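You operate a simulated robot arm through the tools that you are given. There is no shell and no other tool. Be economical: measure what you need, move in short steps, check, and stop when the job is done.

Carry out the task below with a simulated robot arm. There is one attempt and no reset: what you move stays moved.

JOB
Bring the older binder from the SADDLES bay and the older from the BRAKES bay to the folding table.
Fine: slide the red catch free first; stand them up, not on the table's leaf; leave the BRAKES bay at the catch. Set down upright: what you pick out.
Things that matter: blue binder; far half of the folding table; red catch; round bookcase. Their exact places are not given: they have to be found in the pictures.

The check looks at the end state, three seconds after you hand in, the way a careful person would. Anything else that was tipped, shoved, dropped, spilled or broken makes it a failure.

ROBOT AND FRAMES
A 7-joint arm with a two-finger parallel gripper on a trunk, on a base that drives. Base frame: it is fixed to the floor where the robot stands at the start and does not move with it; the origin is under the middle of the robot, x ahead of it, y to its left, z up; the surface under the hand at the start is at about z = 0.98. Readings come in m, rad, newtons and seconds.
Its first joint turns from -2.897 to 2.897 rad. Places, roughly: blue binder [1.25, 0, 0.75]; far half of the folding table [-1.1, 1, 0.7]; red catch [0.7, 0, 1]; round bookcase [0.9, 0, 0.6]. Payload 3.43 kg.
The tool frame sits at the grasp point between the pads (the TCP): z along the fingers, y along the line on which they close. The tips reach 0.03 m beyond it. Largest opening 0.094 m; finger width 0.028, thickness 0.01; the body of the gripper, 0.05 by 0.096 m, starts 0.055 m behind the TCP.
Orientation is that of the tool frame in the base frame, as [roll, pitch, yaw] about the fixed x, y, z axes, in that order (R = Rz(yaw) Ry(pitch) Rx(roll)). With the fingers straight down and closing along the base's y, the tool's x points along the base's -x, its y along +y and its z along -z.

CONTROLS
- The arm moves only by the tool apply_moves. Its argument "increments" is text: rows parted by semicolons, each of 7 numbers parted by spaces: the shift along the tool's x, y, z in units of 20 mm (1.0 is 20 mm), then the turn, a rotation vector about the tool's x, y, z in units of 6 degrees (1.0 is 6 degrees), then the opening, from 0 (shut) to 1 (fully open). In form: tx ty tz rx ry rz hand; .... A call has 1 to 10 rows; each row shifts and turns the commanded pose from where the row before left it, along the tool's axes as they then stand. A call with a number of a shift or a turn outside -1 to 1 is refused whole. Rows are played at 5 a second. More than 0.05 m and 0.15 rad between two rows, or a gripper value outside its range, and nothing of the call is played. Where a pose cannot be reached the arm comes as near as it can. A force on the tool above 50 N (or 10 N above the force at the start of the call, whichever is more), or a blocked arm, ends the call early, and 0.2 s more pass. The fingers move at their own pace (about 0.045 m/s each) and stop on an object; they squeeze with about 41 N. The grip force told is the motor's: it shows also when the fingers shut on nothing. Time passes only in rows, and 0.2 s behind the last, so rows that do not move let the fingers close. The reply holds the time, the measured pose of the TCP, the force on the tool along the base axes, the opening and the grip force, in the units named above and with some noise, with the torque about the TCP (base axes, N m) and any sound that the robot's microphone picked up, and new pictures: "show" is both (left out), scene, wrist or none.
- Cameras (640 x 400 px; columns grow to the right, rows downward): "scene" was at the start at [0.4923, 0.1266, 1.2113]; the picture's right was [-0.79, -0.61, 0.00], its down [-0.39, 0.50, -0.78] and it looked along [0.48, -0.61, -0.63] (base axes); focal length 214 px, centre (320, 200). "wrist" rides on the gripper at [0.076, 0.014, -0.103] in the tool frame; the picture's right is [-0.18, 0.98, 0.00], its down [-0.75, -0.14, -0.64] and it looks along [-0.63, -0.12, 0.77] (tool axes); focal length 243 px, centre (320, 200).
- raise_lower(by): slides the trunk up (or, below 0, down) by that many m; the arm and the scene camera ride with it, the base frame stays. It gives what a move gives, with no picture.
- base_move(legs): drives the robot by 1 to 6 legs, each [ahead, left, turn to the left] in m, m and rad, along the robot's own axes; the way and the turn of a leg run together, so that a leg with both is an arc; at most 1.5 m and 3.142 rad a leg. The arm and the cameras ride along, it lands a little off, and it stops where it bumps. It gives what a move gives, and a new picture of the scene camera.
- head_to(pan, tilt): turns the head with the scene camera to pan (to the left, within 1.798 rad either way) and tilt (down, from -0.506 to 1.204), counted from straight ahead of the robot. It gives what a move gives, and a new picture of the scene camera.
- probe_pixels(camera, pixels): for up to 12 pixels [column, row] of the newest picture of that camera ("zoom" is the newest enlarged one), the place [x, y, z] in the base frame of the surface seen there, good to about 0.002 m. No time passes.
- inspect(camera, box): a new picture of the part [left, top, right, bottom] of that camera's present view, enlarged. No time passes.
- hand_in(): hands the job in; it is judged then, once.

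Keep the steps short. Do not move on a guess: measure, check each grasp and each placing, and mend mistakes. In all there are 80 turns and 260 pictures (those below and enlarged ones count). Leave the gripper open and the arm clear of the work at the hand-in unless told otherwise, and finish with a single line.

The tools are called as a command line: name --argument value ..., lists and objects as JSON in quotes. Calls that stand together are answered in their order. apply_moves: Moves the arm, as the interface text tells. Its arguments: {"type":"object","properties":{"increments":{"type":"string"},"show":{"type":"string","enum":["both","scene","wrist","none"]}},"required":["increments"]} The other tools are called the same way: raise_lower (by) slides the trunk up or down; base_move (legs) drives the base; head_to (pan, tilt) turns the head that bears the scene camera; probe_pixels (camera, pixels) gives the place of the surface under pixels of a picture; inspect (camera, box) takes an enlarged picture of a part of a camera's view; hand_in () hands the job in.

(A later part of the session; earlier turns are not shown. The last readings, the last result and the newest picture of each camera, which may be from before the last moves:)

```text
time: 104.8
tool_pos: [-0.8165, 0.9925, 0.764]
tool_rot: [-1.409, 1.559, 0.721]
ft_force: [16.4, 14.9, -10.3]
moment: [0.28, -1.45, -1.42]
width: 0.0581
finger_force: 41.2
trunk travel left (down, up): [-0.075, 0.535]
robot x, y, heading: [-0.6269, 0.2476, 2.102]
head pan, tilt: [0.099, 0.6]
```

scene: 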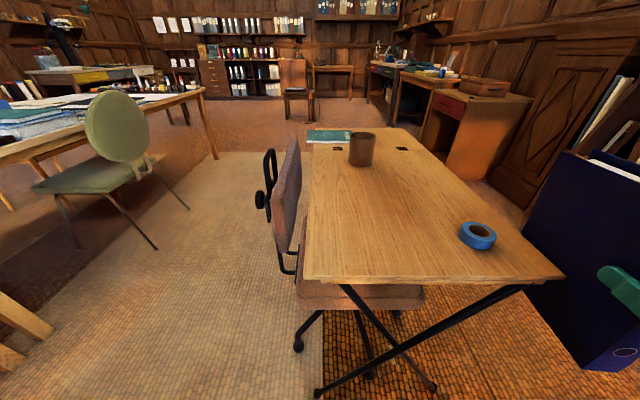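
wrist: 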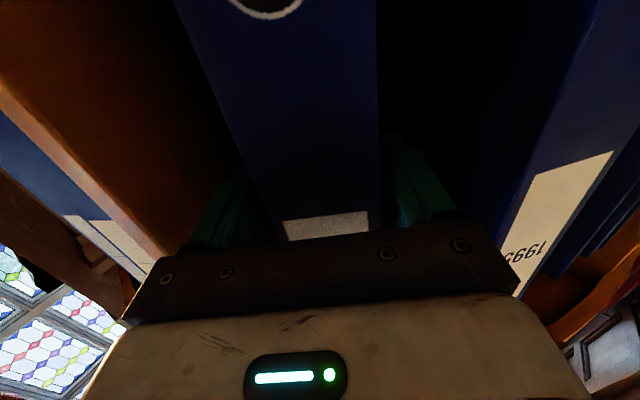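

The binder touched the table's right edge. I turn back right at once and recheck the table.

base_move --legs '[[0, 0, -0.2]]'

head_to --pan 0.25 --tilt 0.6

inspect --camera "scene" --box '[240, 100, 640, 350]'

```text
time: 105.9
tool_pos: [-0.6653, 1.0159, 0.7649]
tool_rot: [-1.281, 1.559, 0.655]
ft_force: [-0.2, -0.1, -5.3]
moment: [-0.35, -0.19, 0.01]
width: 0.0542
finger_force: 40.9
trunk travel left (down, up): [-0.075, 0.535]
robot x, y, heading: [-0.6272, 0.2471, 1.901]
head pan, tilt: [0.099, 0.6]
```

scene: 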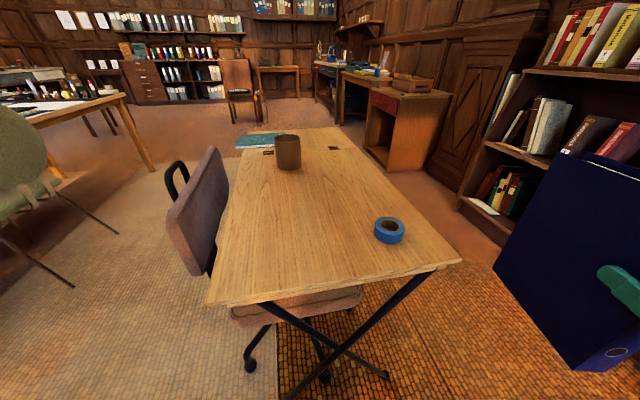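

```text
time: 106.6
tool_pos: [-0.6663, 1.0156, 0.7645]
tool_rot: [-1.324, 1.563, 0.612]
ft_force: [-0.2, -1.1, -4.9]
moment: [-0.37, -0.15, 0.02]
width: 0.0544
finger_force: 41.4
trunk travel left (down, up): [-0.075, 0.535]
robot x, y, heading: [-0.6225, 0.2471, 1.903]
head pan, tilt: [0.25, 0.6]
```

scene: 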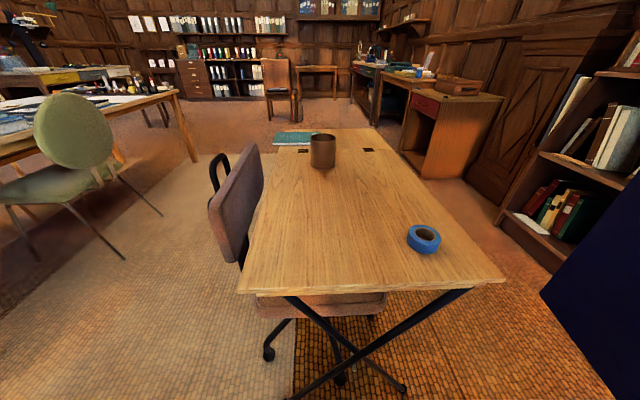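

```text
1.60 times, centred on (440, 225) of scene
```

zoom: 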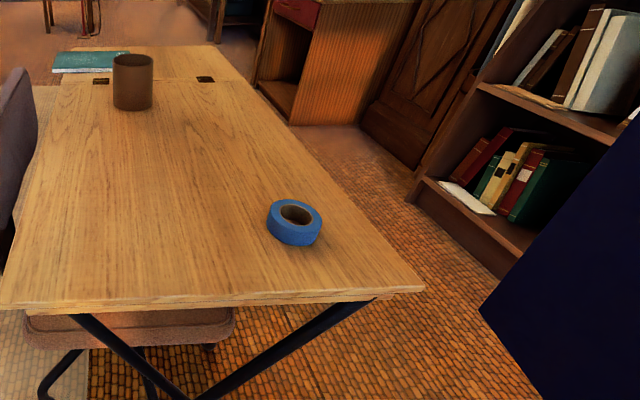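

Two hinges show the leaf is the piece beyond the cup (book on it). Probe corners to see whether the table shifted.

probe_pixels --camera "zoom" --pixels '[[418, 287], [6, 302], [240, 77], [100, 81], [205, 79], [295, 225], [132, 100], [200, 220], [150, 285], [330, 285]]'

probe_pixels --camera "scene" --pixels '[[502, 279], [241, 290], [375, 131], [404, 388], [340, 380], [270, 352], [340, 305], [225, 190], [422, 240], [322, 150]]'

```text
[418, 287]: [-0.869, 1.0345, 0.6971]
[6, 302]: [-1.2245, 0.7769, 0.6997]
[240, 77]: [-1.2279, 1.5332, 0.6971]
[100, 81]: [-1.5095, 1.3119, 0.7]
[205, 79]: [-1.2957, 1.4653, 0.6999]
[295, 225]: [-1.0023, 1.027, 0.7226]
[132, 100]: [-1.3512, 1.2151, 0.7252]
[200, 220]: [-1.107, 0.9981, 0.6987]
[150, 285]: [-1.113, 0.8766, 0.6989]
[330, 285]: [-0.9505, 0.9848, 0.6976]
```

```text
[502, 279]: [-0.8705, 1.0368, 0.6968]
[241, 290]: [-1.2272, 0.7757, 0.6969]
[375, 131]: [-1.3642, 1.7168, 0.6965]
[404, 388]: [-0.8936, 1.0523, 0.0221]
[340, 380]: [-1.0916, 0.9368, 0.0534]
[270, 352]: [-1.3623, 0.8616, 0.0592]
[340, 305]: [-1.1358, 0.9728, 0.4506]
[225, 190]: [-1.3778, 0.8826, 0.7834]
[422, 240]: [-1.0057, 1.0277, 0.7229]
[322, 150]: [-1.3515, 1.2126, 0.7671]
```

Table essentially unmoved. Its main part: near edge (-1.227,0.776)–(-0.87,1.036), hinges 0.61 m in; tape at right-near, cup at far-left. I raise the trunk 0.2 m so the binder clears everything, then swing over the table.

raise_lower --by 0.2

base_move --legs '[[0, 0, 0.52]]'

head_to --pan 0.0 --tilt 0.75

```text
time: 108.8
tool_pos: [-0.6652, 1.0163, 0.9648]
tool_rot: [-1.309, 1.559, 0.629]
ft_force: [0.5, -0.3, -5.9]
moment: [-0.39, -0.13, -0.04]
width: 0.054
finger_force: 41.4
trunk travel left (down, up): [-0.275, 0.335]
robot x, y, heading: [-0.6296, 0.2458, 1.906]
head pan, tilt: [0.25, 0.6]
```

```text
time: 110.6
tool_pos: [-1.0439, 0.8947, 0.9646]
tool_rot: [-1.3, 1.56, 1.158]
ft_force: [-0.1, 1.3, -5.1]
moment: [-0.24, -0.31, -0.01]
width: 0.0542
finger_force: 40.9
trunk travel left (down, up): [-0.275, 0.335]
robot x, y, heading: [-0.6233, 0.2445, 2.426]
head pan, tilt: [0.25, 0.6]
```

scene: 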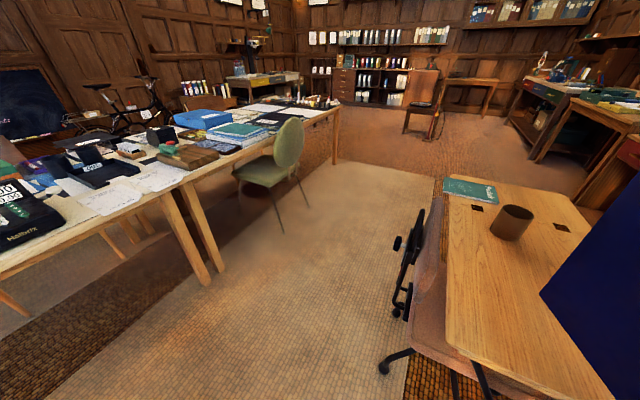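

```text
time: 111.4
tool_pos: [-1.0437, 0.8948, 0.965]
tool_rot: [-1.339, 1.56, 1.121]
ft_force: [0.7, -0.9, -5.0]
moment: [-0.25, -0.3, 0.01]
width: 0.0541
finger_force: 41.0
trunk travel left (down, up): [-0.275, 0.335]
robot x, y, heading: [-0.6276, 0.2454, 2.421]
head pan, tilt: [0.0, 0.75]
```

scene: 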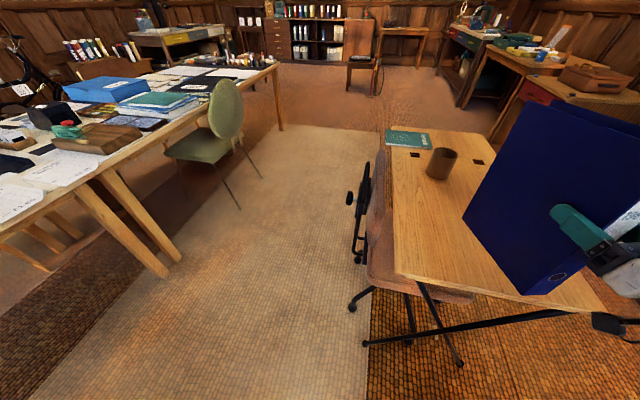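

Binder is over the table. I turn the tool right 0.26 rad to square it with the table and shift toward the set-down spot, then measure the binder's bottom edge.

apply_moves --increments "0 0 0 0.83 0 0 0;0 0 0 0.83 0 0 0;0 0 0 0.83 0 0 0;0 0 0 0 0 0 0" --show "both"

inspect --camera "scene" --box '[360, 80, 640, 330]'

```text
time: 112.4
tool_pos: [-1.0422, 0.8945, 0.9644]
tool_rot: [-1.325, 1.56, 1.136]
ft_force: [0.6, -0.3, -5.7]
moment: [-0.27, -0.32, 0.01]
width: 0.0545
finger_force: 40.5
out of reach, approached as far as the arm can: row 1, 2, 3
trunk travel left (down, up): [-0.275, 0.335]
robot x, y, heading: [-0.6284, 0.2424, 2.424]
head pan, tilt: [0.0, 0.75]
```

scene: 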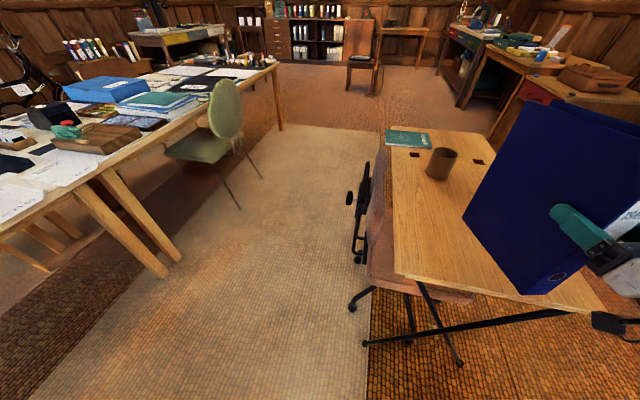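
wrist: 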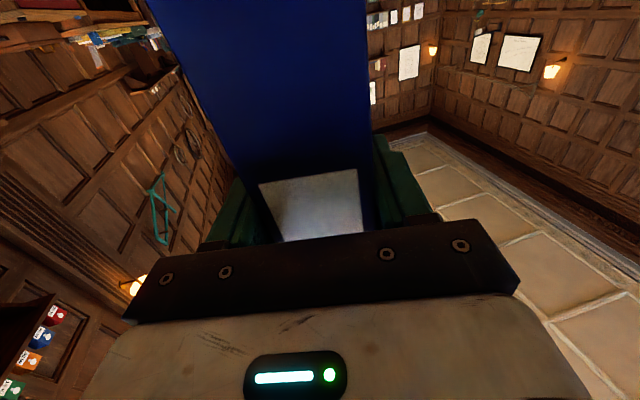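

```text
1.60 times, centred on (500, 205) of scene
```

zoom: 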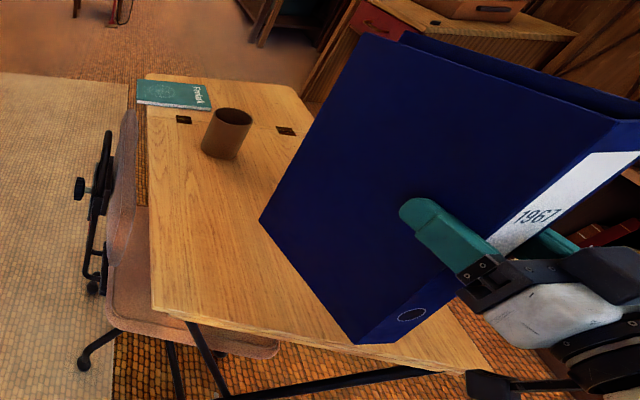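

The rotation is limited at this short reach. I extend forward 0.08 m (to the target spot) and retry the turn.

apply_moves --increments "0 0 1 0 0 0 0;0 0 1 0 0 0 0;0 0 1 0 0 0 0;0 0 1 0 0 0 0;0 0 0 0.83 0 0 0;0 0 0 0.83 0 0 0;0 0 0 0.83 0 0 0" --show "scene"

inspect --camera "scene" --box '[360, 80, 640, 330]'

```text
time: 114.0
tool_pos: [-1.1051, 0.9446, 0.9649]
tool_rot: [-1.068, 1.56, 1.125]
ft_force: [0.3, 1.2, -5.7]
moment: [-0.31, -0.21, -0.02]
width: 0.0544
finger_force: 40.9
trunk travel left (down, up): [-0.275, 0.335]
robot x, y, heading: [-0.6296, 0.2491, 2.421]
head pan, tilt: [0.0, 0.75]
```

scene: 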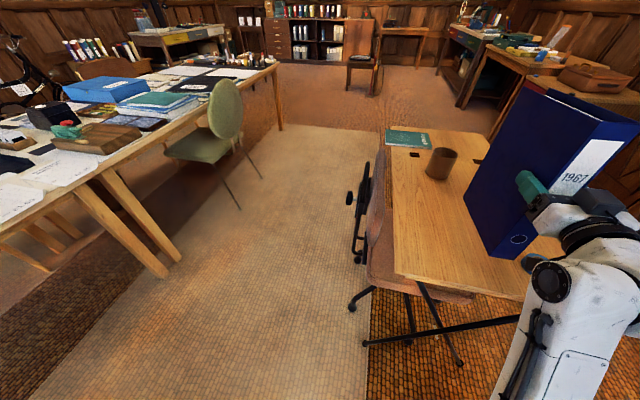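

```text
1.60 times, centred on (500, 205) of scene
```

zoom: 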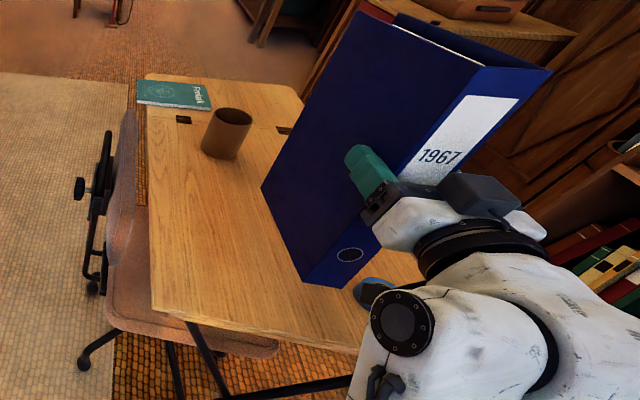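

probe_pixels --camera "zoom" --pixels '[[304, 278], [266, 190], [362, 22], [478, 74], [345, 285], [330, 240], [440, 110], [540, 80], [372, 292], [225, 130], [155, 305], [425, 345]]'

```text
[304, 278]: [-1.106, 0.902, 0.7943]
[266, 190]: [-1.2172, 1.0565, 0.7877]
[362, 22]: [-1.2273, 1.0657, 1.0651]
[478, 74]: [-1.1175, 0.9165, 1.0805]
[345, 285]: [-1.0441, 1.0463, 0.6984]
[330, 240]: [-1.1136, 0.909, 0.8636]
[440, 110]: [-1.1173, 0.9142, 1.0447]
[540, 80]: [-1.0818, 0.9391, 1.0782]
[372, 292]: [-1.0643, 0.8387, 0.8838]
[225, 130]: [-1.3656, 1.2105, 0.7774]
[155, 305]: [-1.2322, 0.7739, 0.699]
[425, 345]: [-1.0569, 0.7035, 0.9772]
```

Binder is correctly located (left face u≈0.17, spine 3 cm inside near edge), rear sags ~3°. I level it by 3° and lower 7 cm.

apply_moves --increments "0 0 0 0 -0.53 0 0;0.7 0 0 0 0 0 0;0.8 0 0 0 0 0 0;0.8 0 0 0 0 0 0;0.7 0 0 0 0 0 0;0.4 0 0 0 0 0 0" --show "none"

inspect --camera "scene" --box '[360, 80, 640, 330]'

probe_pixels --camera "zoom" --pixels '[[304, 325], [266, 230], [362, 62], [478, 114], [300, 310], [350, 300]]'

```text
time: 115.4
tool_pos: [-1.1076, 0.9482, 0.895]
tool_rot: [-0.148, 1.511, 2.05]
ft_force: [0.2, -0.3, -5.4]
moment: [-0.33, -0.24, -0.02]
width: 0.0542
finger_force: 40.8
trunk travel left (down, up): [-0.275, 0.335]
robot x, y, heading: [-0.6261, 0.2476, 2.425]
head pan, tilt: [0.0, 0.75]
```

```text
1.60 times, centred on (500, 205) of scene
```

zoom: 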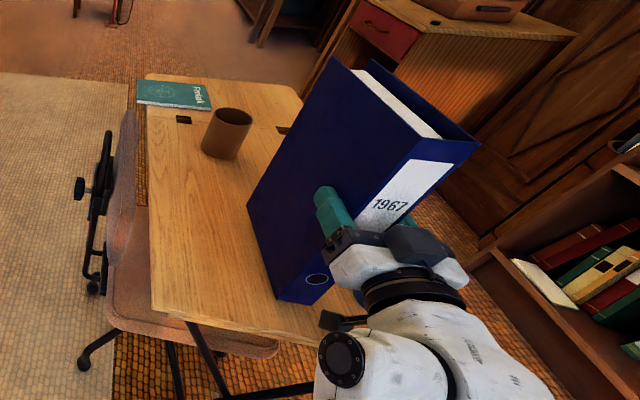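

```text
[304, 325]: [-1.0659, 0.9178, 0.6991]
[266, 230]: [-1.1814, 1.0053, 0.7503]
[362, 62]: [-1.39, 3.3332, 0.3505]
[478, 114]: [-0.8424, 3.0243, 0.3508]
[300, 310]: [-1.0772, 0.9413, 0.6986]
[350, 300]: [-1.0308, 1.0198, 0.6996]
```

apply_moves --increments "0.2 0 0 0 0 0 0;0.2 0 0 0 0 0 0;0.15 0 0 0 0 0 0;0.15 0 0 0 0 0 0" --show "none"

inspect --camera "scene" --box '[440, 160, 600, 290]'

probe_pixels --camera "zoom" --pixels '[[155, 320], [155, 312], [95, 185], [100, 160], [190, 290], [160, 300]]'

```text
time: 116.4
tool_pos: [-1.1072, 0.9491, 0.882]
tool_rot: [-0.159, 1.509, 2.039]
ft_force: [0.3, -0.3, -5.3]
moment: [-0.32, -0.26, -0.01]
width: 0.0542
finger_force: 40.7
trunk travel left (down, up): [-0.275, 0.335]
robot x, y, heading: [-0.6274, 0.2458, 2.425]
head pan, tilt: [0.0, 0.75]
```

```text
3.08 times, centred on (520, 225) of scene
```

zoom: 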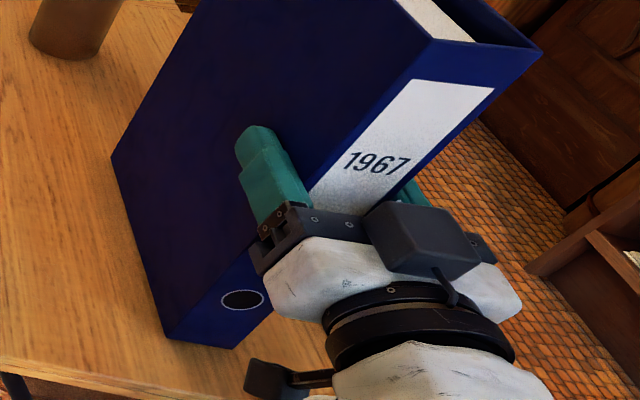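

```text
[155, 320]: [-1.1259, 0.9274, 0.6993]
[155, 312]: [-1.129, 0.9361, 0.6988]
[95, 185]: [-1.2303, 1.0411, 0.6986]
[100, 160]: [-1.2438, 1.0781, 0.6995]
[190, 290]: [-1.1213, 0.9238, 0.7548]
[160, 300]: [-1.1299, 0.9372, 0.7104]
```

probe_pixels --camera "zoom" --pixels '[[170, 328], [168, 332], [175, 325], [118, 168], [120, 160], [140, 240], [230, 342]]'

apply_moves --increments "0.15 0 0 0 0 0 0;0.1 0 0 0 0 0 0" --show "none"

```text
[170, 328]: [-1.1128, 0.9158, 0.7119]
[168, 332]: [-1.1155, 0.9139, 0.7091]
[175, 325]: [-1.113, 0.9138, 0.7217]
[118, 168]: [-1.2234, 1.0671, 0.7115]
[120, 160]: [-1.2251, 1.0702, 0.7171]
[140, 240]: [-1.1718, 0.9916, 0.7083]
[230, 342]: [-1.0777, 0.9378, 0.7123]
```

```text
time: 117.0
tool_pos: [-1.1075, 0.9504, 0.8789]
tool_rot: [-0.146, 1.507, 2.051]
ft_force: [1.7, -1.5, -1.3]
moment: [0.04, 0.16, 0.05]
width: 0.0542
finger_force: 41.1
trunk travel left (down, up): [-0.275, 0.335]
robot x, y, heading: [-0.6269, 0.2434, 2.421]
head pan, tilt: [0.0, 0.75]
```

Contact begins (load fell from 5.3 to 1.3 N). Two mm more, then open.

apply_moves --increments "0.12 0 0 0 0 0 0;0 0 0 0 0 0 0.65;0 0 0 0 0 0 0.65;0 0 0 0 0 0 0.65;0 0 0 0 0 0 0.65" --show "both"

inspect --camera "scene" --box '[420, 80, 640, 290]'

```text
time: 118.2
tool_pos: [-1.108, 0.9507, 0.8755]
tool_rot: [-0.15, 1.511, 2.046]
ft_force: [-0.5, 0.6, -0.7]
moment: [0.03, -0.02, 0.0]
width: 0.0611
finger_force: 0.0
trunk travel left (down, up): [-0.275, 0.335]
robot x, y, heading: [-0.6296, 0.2433, 2.424]
head pan, tilt: [0.0, 0.75]
```

scene: 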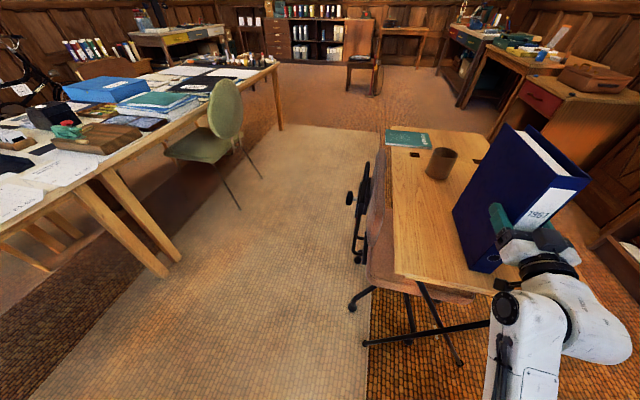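
wrist: 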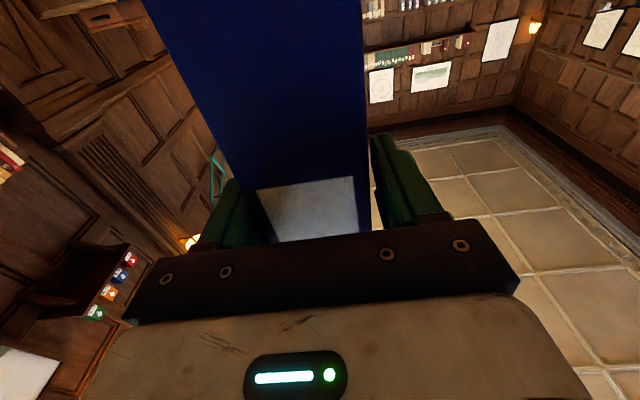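

```text
1.90 times, centred on (530, 185) of scene
```

zoom: 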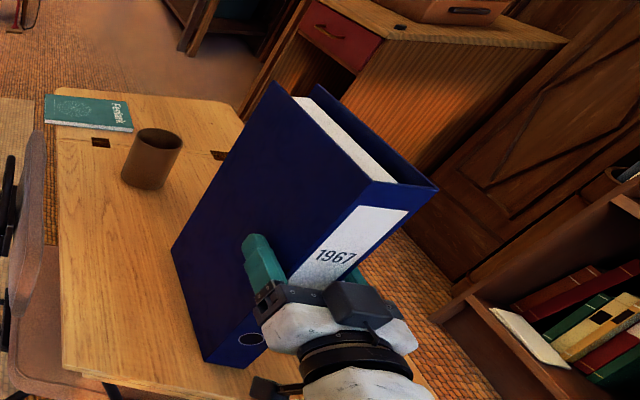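

It stands. I open slightly more and withdraw straight back.

apply_moves --increments "0 0 0 0 0 0 0.75;0 0 -0.5 0 0 0 0.75;0 0 -0.8 0 0 0 0.75;0 0 -0.8 0 0 0 0.75;0 0 -0.8 0 0 0 0.75;0 0 -0.8 0 0 0 0.75;0 0 -0.8 0 0 0 0.75" --show "scene"

probe_pixels --camera "scene" --pixels '[[486, 262], [455, 215], [510, 130], [550, 180], [585, 185], [475, 240]]'

```text
time: 119.8
tool_pos: [-1.0551, 0.8764, 0.8702]
tool_rot: [-0.151, 1.507, 2.046]
ft_force: [0.2, -0.5, 0.1]
moment: [-0.03, 0.01, 0.0]
width: 0.0706
finger_force: 0.0
trunk travel left (down, up): [-0.275, 0.335]
robot x, y, heading: [-0.6314, 0.2486, 2.426]
head pan, tilt: [0.0, 0.75]
```

scene: 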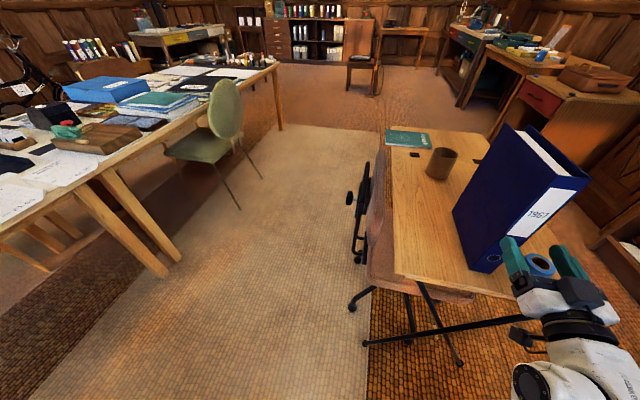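

```text
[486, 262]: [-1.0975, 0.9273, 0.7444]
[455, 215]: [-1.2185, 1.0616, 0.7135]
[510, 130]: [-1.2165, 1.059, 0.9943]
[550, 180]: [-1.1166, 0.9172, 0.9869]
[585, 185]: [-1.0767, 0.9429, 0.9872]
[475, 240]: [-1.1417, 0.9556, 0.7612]
```

Binder 1 stands upright on the table's main part. To save turns I now chain: back off, turn to face the bookcase, then bring the tool to point down and raise it.

base_move --legs '[[-0.17, 0, 0], [0, 0, -2.42]]'

apply_moves --increments "0 0 1 0 0 0 0.9;0 0 1 0 0 0 0.9;0 0 1 0 0 0 0.9;0 0 0 0 1 0 0.9;0 0 0 0 1 0 0.9;0 0 0 0 1 0 0.9;0 0 0 0 1 0 0.9;0 0 0 0 1 0 0.9;0 0 0 0 1 0 0.9;0 0 0 0 1 0 0.9" --show "none"

apply_moves --increments "0 0 0 0 1 0 0.9;0 0 0 0 1 0 0.9;0 0 0 0 1 0 0.9;0 0 0 0 1 0 0.9;0 0 0 0 1 0 0.9;0 0 0 0 1 0 0.9;0 0 0 0 1 0 0.9;0 0 0 0 1 0 0.9;0 0 0 0 0.6 0 0.9" --show "none"

apply_moves --increments "0 0 -1 0 0 0.77 1;0 0 -1 0 0 0.77 1;0 0 -1 0 0 0.77 1;0 0 -1 0 0 0.77 1;0 0 -1 0 0 0 1;0 0 -1 0 0 0 1;0 0 -1 0 0 0 1;0 0 -1 0 0 0 1;0 0 -1 0 0 0 1;0 0 -1 0 0 0 1" --show "scene"

```text
time: 126.9
tool_pos: [0.2484, -0.0304, 0.8704]
tool_rot: [-0.153, 1.51, -0.337]
ft_force: [-0.4, -0.5, -1.1]
moment: [0.0, 0.02, -0.03]
width: 0.0706
finger_force: 0.0
trunk travel left (down, up): [-0.275, 0.335]
robot x, y, heading: [-0.4988, 0.1343, 0.044]
head pan, tilt: [0.0, 0.75]
```

scene: 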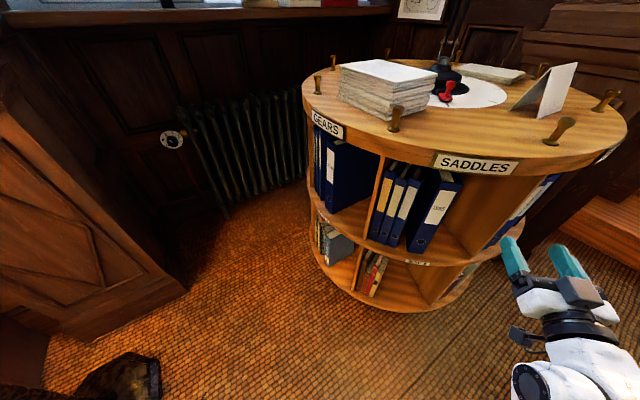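

```text
time: 129.1
tool_pos: [0.3061, -0.0419, 0.8726]
tool_rot: [-3.126, 0.897, 2.969]
ft_force: [-0.6, 0.0, 0.7]
moment: [-0.03, 0.0, 0.01]
width: 0.0848
finger_force: 0.0
trunk travel left (down, up): [-0.275, 0.335]
robot x, y, heading: [-0.4963, 0.1348, 0.038]
head pan, tilt: [0.0, 0.75]
```

```text
time: 131.1
tool_pos: [0.3095, -0.0507, 0.8847]
tool_rot: [-3.101, 0.69, 2.969]
ft_force: [0.7, -0.2, 0.0]
moment: [0.02, 0.0, 0.0]
width: 0.0846
finger_force: 0.1
out of reach, approached as far as the arm can: row 3, 4, 5, 6, 7, 8, 9
trunk travel left (down, up): [-0.275, 0.335]
robot x, y, heading: [-0.4955, 0.1337, 0.039]
head pan, tilt: [0.0, 0.75]
```

```text
time: 133.3
tool_pos: [0.1912, -0.0188, 1.037]
tool_rot: [2.927, 0.594, 2.571]
ft_force: [-0.6, 0.0, 0.3]
moment: [-0.01, -0.04, 0.02]
width: 0.0941
finger_force: 0.0
trunk travel left (down, up): [-0.275, 0.335]
robot x, y, heading: [-0.4954, 0.1321, 0.045]
head pan, tilt: [0.0, 0.75]
```

scene: 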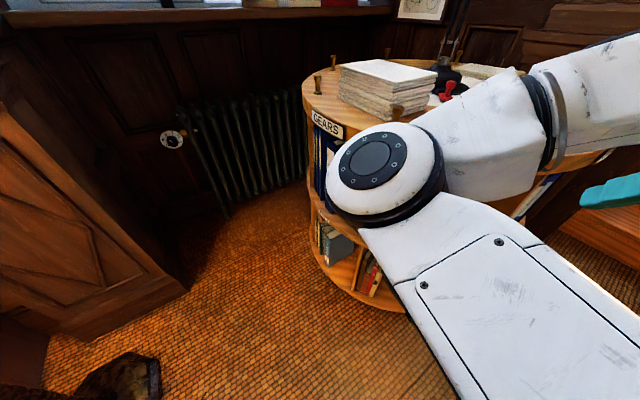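

The arm got held up tilted at 34°. At this height the turn should finish; I try it together with a lift.

apply_moves --increments "0 0 -0.3 0 1 0 1;0 0 -0.3 0 1 0 1;0 0 -0.3 0 1 0 1;0 0 -0.3 0 1 0 1;0 0 -0.3 0 1 0 1;0 0 -0.3 0 0.7 0 1" --show "none"

apply_moves --increments "-0.8 0.5 0 0 0 0 1;-0.8 0.5 0 0 0 0 1;-0.8 0.5 0 0 0 0 1;-0.8 0.5 -0.5 0 0 0 1;-0.8 0.5 -0.5 0 0 0 1" --show "scene"

```text
time: 134.7
tool_pos: [0.1778, -0.018, 1.0681]
tool_rot: [2.962, 0.005, 2.692]
ft_force: [0.5, 0.2, 0.0]
moment: [-0.01, 0.03, -0.02]
width: 0.0941
finger_force: 0.2
trunk travel left (down, up): [-0.275, 0.335]
robot x, y, heading: [-0.4951, 0.1336, 0.042]
head pan, tilt: [0.0, 0.75]
```

```text
time: 135.9
tool_pos: [0.2706, -0.0122, 1.0983]
tool_rot: [2.963, 0.007, 2.691]
ft_force: [-0.3, -0.6, -0.2]
moment: [0.02, 0.01, -0.01]
width: 0.094
finger_force: 0.1
trunk travel left (down, up): [-0.275, 0.335]
robot x, y, heading: [-0.4942, 0.1297, 0.04]
head pan, tilt: [0.0, 0.75]
```

scene: 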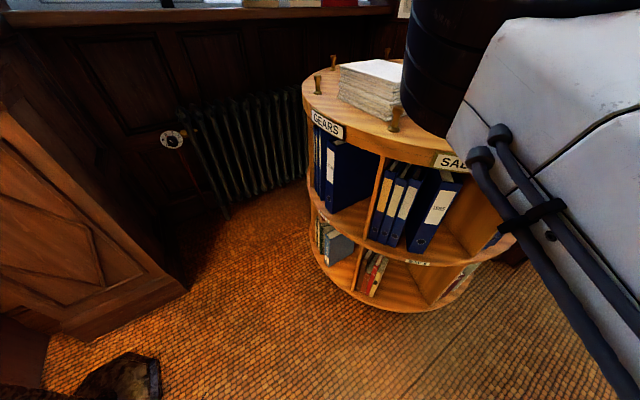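

Tool is down now. I probe the knob near pixel (394,118), correct the tilt, and drive 0.12 m ahead.

probe_pixels --camera "scene" --pixels '[[396, 112], [394, 118], [392, 128], [318, 80], [333, 60]]'

apply_moves --increments "0 0 0 0.85 0 0.5 1;0 0 0 0.85 0 0.45 1" --show "none"

base_move --legs '[[0.12, 0, -0.04]]'

```text
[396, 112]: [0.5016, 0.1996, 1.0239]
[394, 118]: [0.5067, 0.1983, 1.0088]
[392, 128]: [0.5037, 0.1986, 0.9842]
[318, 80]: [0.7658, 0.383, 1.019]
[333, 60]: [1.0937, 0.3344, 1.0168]
```

```text
time: 136.5
tool_pos: [0.271, -0.0128, 1.0977]
tool_rot: [-3.14, -0.001, 2.592]
ft_force: [-0.4, -0.7, -0.1]
moment: [0.03, -0.05, 0.01]
width: 0.0938
finger_force: 0.0
trunk travel left (down, up): [-0.275, 0.335]
robot x, y, heading: [-0.497, 0.1324, 0.045]
head pan, tilt: [0.0, 0.75]
```

```text
time: 137.8
tool_pos: [0.3868, -0.0423, 1.0975]
tool_rot: [-3.141, -0.001, 2.551]
ft_force: [-0.3, 1.5, -0.3]
moment: [-0.01, -0.02, 0.02]
width: 0.0938
finger_force: 0.0
trunk travel left (down, up): [-0.275, 0.335]
robot x, y, heading: [-0.3741, 0.1362, 0.001]
head pan, tilt: [0.0, 0.75]
```

scene: 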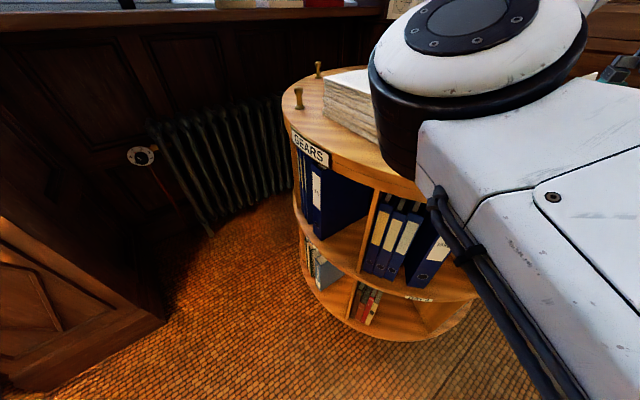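

I chain the first stroke with known geometry: move over the knob (≈0.512, 0.197), descend, grip, sweep 45°, release, lift and return over the next knob.

apply_moves --increments "0 0 -0.5 0 0 0 1;0.105 0.957 0 0 0 0 1;0.105 0.957 0 0 0 0 1;0.105 0.957 0 0 0 0 1;0.105 0.957 0 0 0 0 1;0.105 0.957 0 0 0 0 1;0.105 0.957 0 0 0 0 1;0.105 0.957 0 0 0 0 1;0.105 0.957 0 0 0 0 1;0.105 0.957 0 0 0 0 1" --show "none"

apply_moves --increments "0.105 0.957 0 0 0 0 1;0.105 0.957 0 0 0 0 1;0.105 0.957 0 0 0 0 1;0.105 0.957 0 0 0 0 1;0.105 0.957 0 0 0 -0.44 1;0 0 1 0 0 0 1;0 0 1 0 0 0 1" --show "wrist"

probe_pixels --camera "wrist" --pixels '[[319, 145], [319, 155], [319, 135], [330, 150], [308, 150], [540, 300], [500, 260]]'

```text
time: 140.0
tool_pos: [0.4661, 0.113, 1.1087]
tool_rot: [3.14, -0.001, 2.551]
ft_force: [-0.6, -0.4, 0.5]
moment: [0.03, -0.01, 0.0]
width: 0.094
finger_force: 0.1
trunk travel left (down, up): [-0.275, 0.335]
robot x, y, heading: [-0.3739, 0.1333, -0.0]
head pan, tilt: [0.0, 0.75]
```

```text
time: 141.6
tool_pos: [0.5101, 0.196, 1.0689]
tool_rot: [-3.141, -0.003, 2.598]
ft_force: [-0.4, 0.0, 0.3]
moment: [0.02, -0.03, -0.01]
width: 0.094
finger_force: 0.1
trunk travel left (down, up): [-0.275, 0.335]
robot x, y, heading: [-0.3738, 0.1375, -0.001]
head pan, tilt: [0.0, 0.75]
```

wrist: 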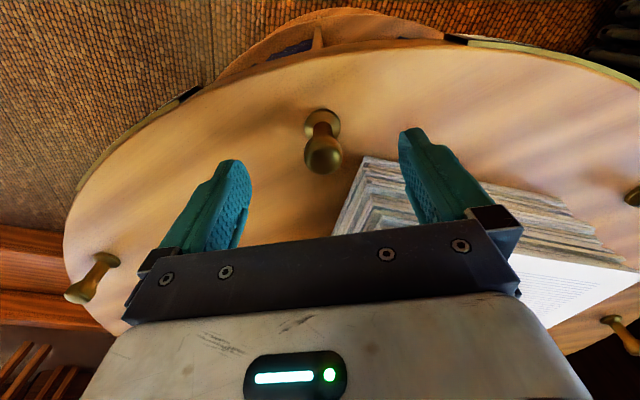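

```text
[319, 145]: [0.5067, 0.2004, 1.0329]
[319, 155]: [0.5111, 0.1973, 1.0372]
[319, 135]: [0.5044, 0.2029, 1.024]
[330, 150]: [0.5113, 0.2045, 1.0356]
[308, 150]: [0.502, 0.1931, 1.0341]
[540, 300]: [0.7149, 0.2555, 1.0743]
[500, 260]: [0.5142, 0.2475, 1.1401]
```

The papers look close to the right finger; I measure them.

probe_pixels --camera "wrist" --pixels '[[367, 159], [385, 163], [345, 210], [355, 190], [375, 185], [480, 185], [520, 195], [340, 230], [321, 160], [323, 165]]'

```text
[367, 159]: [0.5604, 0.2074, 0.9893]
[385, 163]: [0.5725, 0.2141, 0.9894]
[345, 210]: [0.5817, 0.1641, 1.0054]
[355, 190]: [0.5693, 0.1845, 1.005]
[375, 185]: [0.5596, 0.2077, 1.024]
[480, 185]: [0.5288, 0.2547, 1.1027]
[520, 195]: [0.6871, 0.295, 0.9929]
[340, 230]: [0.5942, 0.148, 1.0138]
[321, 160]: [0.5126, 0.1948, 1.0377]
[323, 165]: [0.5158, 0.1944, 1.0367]
```

The stack's corner is 2 cm inside the fingers: clear. Descend, grip, sweep 45°, release, lift, return over the next knob.

apply_moves --increments "-0.1 0 1 0 0 0 1;0 0 1 0 0 0 1;0 0 0.5 0 0 0 1;0 0 0 0 0 0 0;0 0 0 0 0 0 0;0 0 0 0 0 0 0;0 0 0 0 0 0 0;0 0 0 0 0 0 0" --show "none"

apply_moves --increments "-0.01 -0.4 0 0 0 -0.177 0;-0.014 -0.6 0 0 0 -0.265 0;-0.023 -0.993 0 0 0 -0.441 0;-0.023 -0.993 0 0 0 -0.441 0;-0.023 -0.993 0 0 0 -0.441 0;-0.023 -0.993 0 0 0 -0.441 0;-0.023 -0.993 0 0 0 -0.441 0;-0.023 -0.993 0 0 0 -0.441 0;-0.023 -0.993 0 0 0 -0.441 0" --show "none"

apply_moves --increments "-0.023 -0.993 0 0 0 -0.441 0;-0.023 -0.993 0 0 0 -0.441 0;-0.023 -0.993 0 0 0 -0.441 0;-0.023 -0.993 0 0 0 -0.441 0;-0.023 -0.993 0 0 0 -0.441 0;-0.023 -0.993 0 0 0 -0.441 0;-0.023 -0.993 0 0 0 -0.441 0;-0.023 -0.993 0 0 0 -0.441 0;-0.014 -0.6 0 0 0 -0.265 0;-0.01 -0.4 0 0 0 -0.177 0" --show "scene"

```text
time: 143.4
tool_pos: [0.5112, 0.1955, 1.0181]
tool_rot: [-3.14, -0.001, 2.598]
ft_force: [5.3, 0.6, 0.5]
moment: [0.0, 0.04, 0.07]
width: 0.0221
finger_force: 30.7
trunk travel left (down, up): [-0.275, 0.335]
robot x, y, heading: [-0.3759, 0.1346, -0.004]
head pan, tilt: [0.0, 0.75]
```

```text
time: 145.4
tool_pos: [0.454, 0.0408, 1.0173]
tool_rot: [-3.14, -0.006, 2.957]
ft_force: [-28.6, -8.3, -2.5]
moment: [0.05, 0.66, -0.36]
width: 0.0216
finger_force: 44.7
trunk travel left (down, up): [-0.275, 0.335]
robot x, y, heading: [-0.3765, 0.1376, 0.002]
head pan, tilt: [0.0, 0.75]
```

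```text
time: 147.6
tool_pos: [0.4616, -0.132, 1.0169]
tool_rot: [3.139, -0.001, -2.9]
ft_force: [-14.1, -5.5, -10.5]
moment: [-0.37, -1.09, -0.09]
width: 0.0218
finger_force: 44.8
trunk travel left (down, up): [-0.275, 0.335]
robot x, y, heading: [-0.3757, 0.1331, 0.006]
head pan, tilt: [0.0, 0.75]
```

scene: 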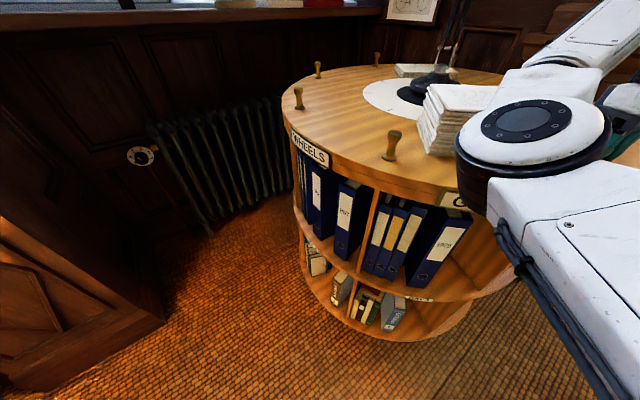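

Stroke worked: the WHEELS bay is left, so BRAKES comes after it. I chain the two remaining 45° strokes in the same way.

apply_moves --increments "0 0 0 0 0 0 1;0 0 0 0 0 0 1;0 0 0 0 0 0 1;0 0 0 0 0 0 1;0 0 -0.9 0 0 0 1;0 0 -0.9 0 0 0 1;0 0 -0.9 0 0 0 1;0 0 -0.9 0 0 0 1;0 0 -0.9 0 0 0 1" --show "none"

apply_moves --increments "-0.023 0.993 0 0 0 0.441 1;-0.023 0.993 0 0 0 0.441 1;-0.023 0.993 0 0 0 0.441 1;-0.023 0.993 0 0 0 0.441 1;-0.023 0.993 0 0 0 0.441 1;-0.023 0.993 0 0 0 0.441 1;-0.023 0.993 0 0 0 0.441 1;-0.023 0.993 0 0 0 0.441 1;-0.023 0.993 0 0 0 0.441 1" --show "none"

apply_moves --increments "-0.023 0.993 0 0 0 0.441 1;-0.023 0.993 0 0 0 0.441 1;-0.023 0.993 0 0 0 0.441 1;-0.023 0.993 0 0 0 0.441 1;-0.023 0.993 0 0 0 0.441 1;-0.023 0.993 0 0 0 0.441 1;-0.023 0.993 0 0 0 0.441 1;-0.023 0.993 0 0 0 0.441 1;0 0 1 0 0 0 1" --show "wrist"

apply_moves --increments "0 0 1 0 0 0 1;0 0 1 0 0 0 1;0 0 1 0 0 0 1;0 0 0.5 0 0 0 1;0 0 0 0 0 0 0;0 0 0 0 0 0 0;0 0 0 0 0 0 0;0 0 0 0 0 0 0;0 0 0 0 0 0 0" --show "none"

apply_moves --increments "-0.01 -0.4 0 0 0 -0.177 0;-0.014 -0.6 0 0 0 -0.265 0;-0.03 -0.993 0 0 0 -0.441 0;-0.03 -0.993 0 0 0 -0.441 0;-0.03 -0.993 0 0 0 -0.441 0;-0.03 -0.993 0 0 0 -0.441 0;-0.03 -0.993 0 0 0 -0.441 0;-0.023 -0.993 0 0 0 -0.441 0;-0.023 -0.993 0 0 0 -0.441 0" --show "none"

apply_moves --increments "-0.023 -0.993 0 0 0 -0.441 0;-0.023 -0.993 0 0 0 -0.441 0;-0.023 -0.993 0 0 0 -0.441 0;-0.023 -0.993 0 0 0 -0.441 0;-0.023 -0.993 0 0 0 -0.441 0;-0.023 -0.993 0 0 0 -0.441 0;-0.023 -0.993 0 0 0 -0.441 0;-0.023 -0.993 0 0 0 -0.441 0;-0.014 -0.6 0 0 0 -0.265 0;-0.01 -0.4 0 0 0 -0.177 0" --show "scene"

```text
time: 149.6
tool_pos: [0.4629, -0.1324, 1.1076]
tool_rot: [3.14, -0.001, -2.898]
ft_force: [0.4, -0.3, -0.6]
moment: [-0.01, 0.02, -0.03]
width: 0.0941
finger_force: 0.1
trunk travel left (down, up): [-0.275, 0.335]
robot x, y, heading: [-0.3723, 0.1358, -0.002]
head pan, tilt: [0.0, 0.75]
```

```text
time: 151.6
tool_pos: [0.4579, 0.0473, 1.1074]
tool_rot: [3.141, -0.001, 2.966]
ft_force: [-0.6, 0.5, -0.1]
moment: [0.01, -0.01, 0.04]
width: 0.094
finger_force: 0.0
trunk travel left (down, up): [-0.275, 0.335]
robot x, y, heading: [-0.3722, 0.1342, 0.002]
head pan, tilt: [0.0, 0.75]
```

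```text
time: 153.6
tool_pos: [0.5124, 0.1964, 1.0875]
tool_rot: [-3.142, -0.002, 2.596]
ft_force: [0.2, -0.4, -0.5]
moment: [0.01, -0.02, -0.04]
width: 0.0941
finger_force: 0.0
trunk travel left (down, up): [-0.275, 0.335]
robot x, y, heading: [-0.3777, 0.1355, -0.001]
head pan, tilt: [0.0, 0.75]
```

wrist: 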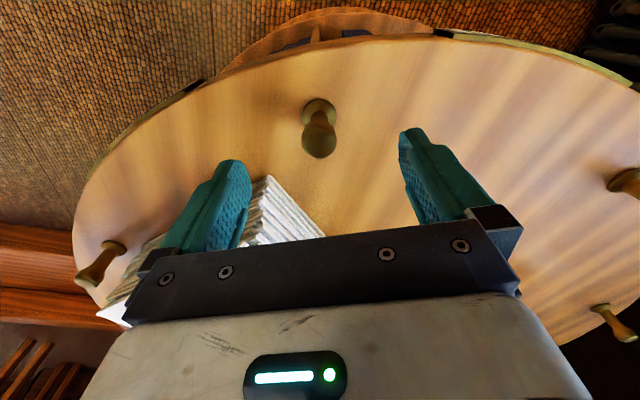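

```text
time: 155.6
tool_pos: [0.5138, 0.1937, 1.0175]
tool_rot: [3.14, -0.001, 2.596]
ft_force: [-1.8, -0.9, -1.6]
moment: [0.1, 0.16, -0.1]
width: 0.0218
finger_force: 31.5
trunk travel left (down, up): [-0.275, 0.335]
robot x, y, heading: [-0.3739, 0.1368, -0.002]
head pan, tilt: [0.0, 0.75]
```

```text
time: 157.6
tool_pos: [0.4575, 0.0414, 1.0177]
tool_rot: [-3.14, -0.003, 2.96]
ft_force: [-24.4, -9.2, -19.1]
moment: [0.44, 0.72, -0.27]
width: 0.0217
finger_force: 44.9
trunk travel left (down, up): [-0.275, 0.335]
robot x, y, heading: [-0.3753, 0.1356, 0.001]
head pan, tilt: [0.0, 0.75]
```

```text
time: 159.8
tool_pos: [0.4642, -0.1316, 1.0184]
tool_rot: [-3.14, 0.001, -2.9]
ft_force: [1.0, -1.5, 10.7]
moment: [-0.05, -0.75, -0.25]
width: 0.022
finger_force: 45.0
trunk travel left (down, up): [-0.275, 0.335]
robot x, y, heading: [-0.3741, 0.1372, 0.001]
head pan, tilt: [0.0, 0.75]
```

scene: 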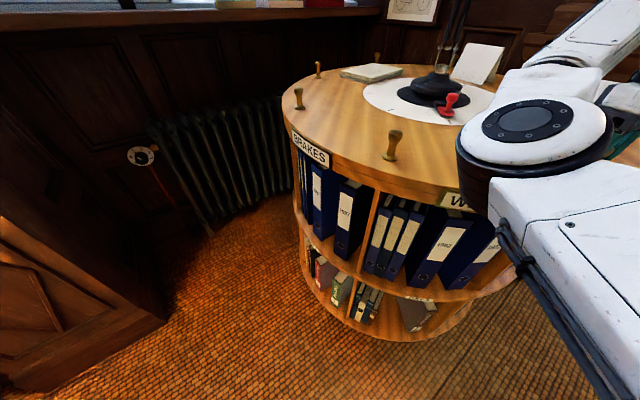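

BRAKES is next. Third stroke, then release, lift, back off, lower trunk and bring the tool to horizontal.

apply_moves --increments "0 0 0 0 0 0 1;0 0 0 0 0 0 1;0 0 0 0 0 0 1;0 0 0 0 0 0 1;0 0 -0.9 0 0 0 1;0 0 -0.9 0 0 0 1;0 0 -0.9 0 0 0 1;0 0 -0.9 0 0 0 1;0 0 -0.9 0 0 0 1" --show "none"

apply_moves --increments "-0.023 0.993 0 0 0 0.441 1;-0.023 0.993 0 0 0 0.441 1;-0.023 0.993 0 0 0 0.441 1;-0.023 0.993 0 0 0 0.441 1;-0.023 0.993 0 0 0 0.441 1;-0.023 0.993 0 0 0 0.441 1;-0.023 0.993 0 0 0 0.441 1;-0.023 0.993 0 0 0 0.441 1;-0.023 0.993 0 0 0 0.441 1" --show "none"

apply_moves --increments "-0.023 0.993 0 0 0 0.441 1;-0.023 0.993 0 0 0 0.441 1;-0.023 0.993 0 0 0 0.441 1;-0.023 0.993 0 0 0 0.441 1;-0.023 0.993 0 0 0 0.441 1;-0.023 0.993 0 0 0 0.441 1;-0.023 0.993 0 0 0 0.441 1;-0.023 0.993 0 0 0 0.441 1;0 0 1 0 0 0 1" --show "none"

apply_moves --increments "0 0 1 0 0 0 1;0 0 1 0 0 0 1;0 0 1 0 0 0 1;0 0 0.5 0 0 0 1;0 0 0 0 0 0 0;0 0 0 0 0 0 0;0 0 0 0 0 0 0;0 0 0 0 0 0 0;0 0 0 0 0 0 0" --show "none"

apply_moves --increments "-0.01 -0.4 0 0 0 -0.177 0;-0.014 -0.6 0 0 0 -0.265 0;-0.03 -0.993 0 0 0 -0.441 0;-0.03 -0.993 0 0 0 -0.441 0;-0.03 -0.993 0 0 0 -0.441 0;-0.03 -0.993 0 0 0 -0.441 0;-0.03 -0.993 0 0 0 -0.441 0;-0.023 -0.993 0 0 0 -0.441 0;-0.023 -0.993 0 0 0 -0.441 0" --show "none"

apply_moves --increments "-0.023 -0.993 0 0 0 -0.441 0;-0.023 -0.993 0 0 0 -0.441 0;-0.023 -0.993 0 0 0 -0.441 0;-0.023 -0.993 0 0 0 -0.441 0;-0.023 -0.993 0 0 0 -0.441 0;-0.023 -0.993 0 0 0 -0.441 0;-0.023 -0.993 0 0 0 -0.441 0;-0.023 -0.993 0 0 0 -0.441 0;-0.014 -0.6 0 0 0 -0.265 0;-0.01 -0.4 0 0 0 -0.177 0" --show "none"

apply_moves --increments "0 0 0 0 0 0 1;0 0 0 0 0 0 1;0 0 0 0 0 0 1;0 0 0 0 0 0 1;0 0 -0.9 0 0 0 1;0 0 -0.9 0 0 0 1;0 0 -0.9 0 0 0 1;0 0 -0.9 0 0 0 1;0 0 -0.9 0 0 0 1" --show "none"

base_move --legs '[[-0.27, 0.0, 0]]'

inspect --camera "scene" --box '[300, 60, 520, 220]'

```text
time: 161.8
tool_pos: [0.4666, -0.1315, 1.1074]
tool_rot: [3.141, 0.0, -2.902]
ft_force: [0.5, 0.1, 0.6]
moment: [-0.01, -0.02, -0.02]
width: 0.0939
finger_force: 0.1
trunk travel left (down, up): [-0.275, 0.335]
robot x, y, heading: [-0.3735, 0.1338, -0.002]
head pan, tilt: [0.0, 0.75]
```

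```text
time: 163.8
tool_pos: [0.4601, 0.0474, 1.1067]
tool_rot: [-3.141, -0.002, 2.965]
ft_force: [0.9, -0.1, 0.4]
moment: [0.01, 0.0, 0.02]
width: 0.0938
finger_force: 0.0
trunk travel left (down, up): [-0.275, 0.335]
robot x, y, heading: [-0.3737, 0.136, -0.002]
head pan, tilt: [0.0, 0.75]
```

```text
time: 165.8
tool_pos: [0.515, 0.1957, 1.0873]
tool_rot: [3.142, -0.003, 2.598]
ft_force: [-1.1, 0.5, 0.0]
moment: [0.05, -0.02, -0.02]
width: 0.094
finger_force: 0.1
trunk travel left (down, up): [-0.275, 0.335]
robot x, y, heading: [-0.3708, 0.1385, -0.007]
head pan, tilt: [0.0, 0.75]
```

```text
time: 167.8
tool_pos: [0.5155, 0.1964, 1.0176]
tool_rot: [3.14, -0.002, 2.597]
ft_force: [1.0, -0.6, -0.2]
moment: [0.01, 0.05, -0.16]
width: 0.022
finger_force: 31.3
trunk travel left (down, up): [-0.275, 0.335]
robot x, y, heading: [-0.373, 0.1335, -0.006]
head pan, tilt: [0.0, 0.75]
```

```text
time: 169.8
tool_pos: [0.4577, 0.0413, 1.0177]
tool_rot: [-3.14, -0.003, 2.958]
ft_force: [-30.1, -7.0, -12.3]
moment: [0.21, 0.87, -0.28]
width: 0.0217
finger_force: 45.5
trunk travel left (down, up): [-0.275, 0.335]
robot x, y, heading: [-0.3736, 0.137, 0.0]
head pan, tilt: [0.0, 0.75]
```

```text
time: 172.0
tool_pos: [0.4664, -0.1331, 1.0177]
tool_rot: [-3.141, -0.003, -2.903]
ft_force: [-31.8, -7.5, -10.2]
moment: [-0.27, 0.45, 0.08]
width: 0.0217
finger_force: 45.4
trunk travel left (down, up): [-0.275, 0.335]
robot x, y, heading: [-0.3761, 0.1339, -0.003]
head pan, tilt: [0.0, 0.75]
```

```text
time: 174.0
tool_pos: [0.4678, -0.1321, 1.107]
tool_rot: [3.14, -0.001, -2.901]
ft_force: [-0.2, 0.0, -0.2]
moment: [0.0, 0.0, 0.01]
width: 0.0939
finger_force: 0.1
trunk travel left (down, up): [-0.275, 0.335]
robot x, y, heading: [-0.376, 0.1363, -0.001]
head pan, tilt: [0.0, 0.75]
```

```text
time: 175.9
tool_pos: [0.1967, -0.1348, 1.1072]
tool_rot: [3.138, -0.002, -2.903]
ft_force: [0.7, 0.4, -0.5]
moment: [-0.01, 0.02, 0.0]
width: 0.094
finger_force: 0.0
trunk travel left (down, up): [-0.275, 0.335]
robot x, y, heading: [-0.6452, 0.1368, -0.004]
head pan, tilt: [0.0, 0.75]
```

scene: 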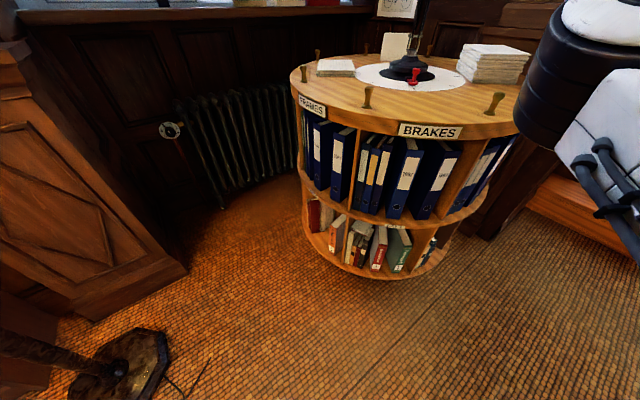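

```text
2.50 times, centred on (410, 140) of scene
```

zoom: 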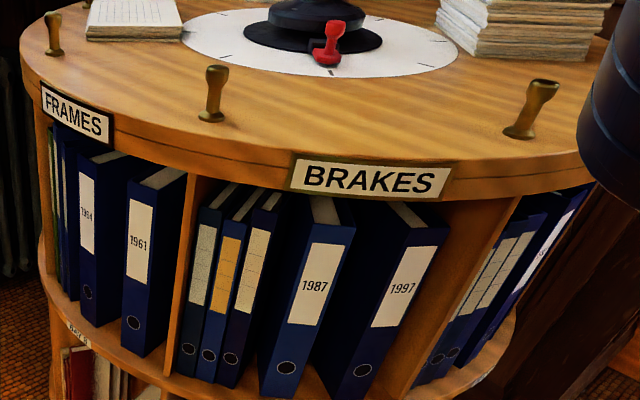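

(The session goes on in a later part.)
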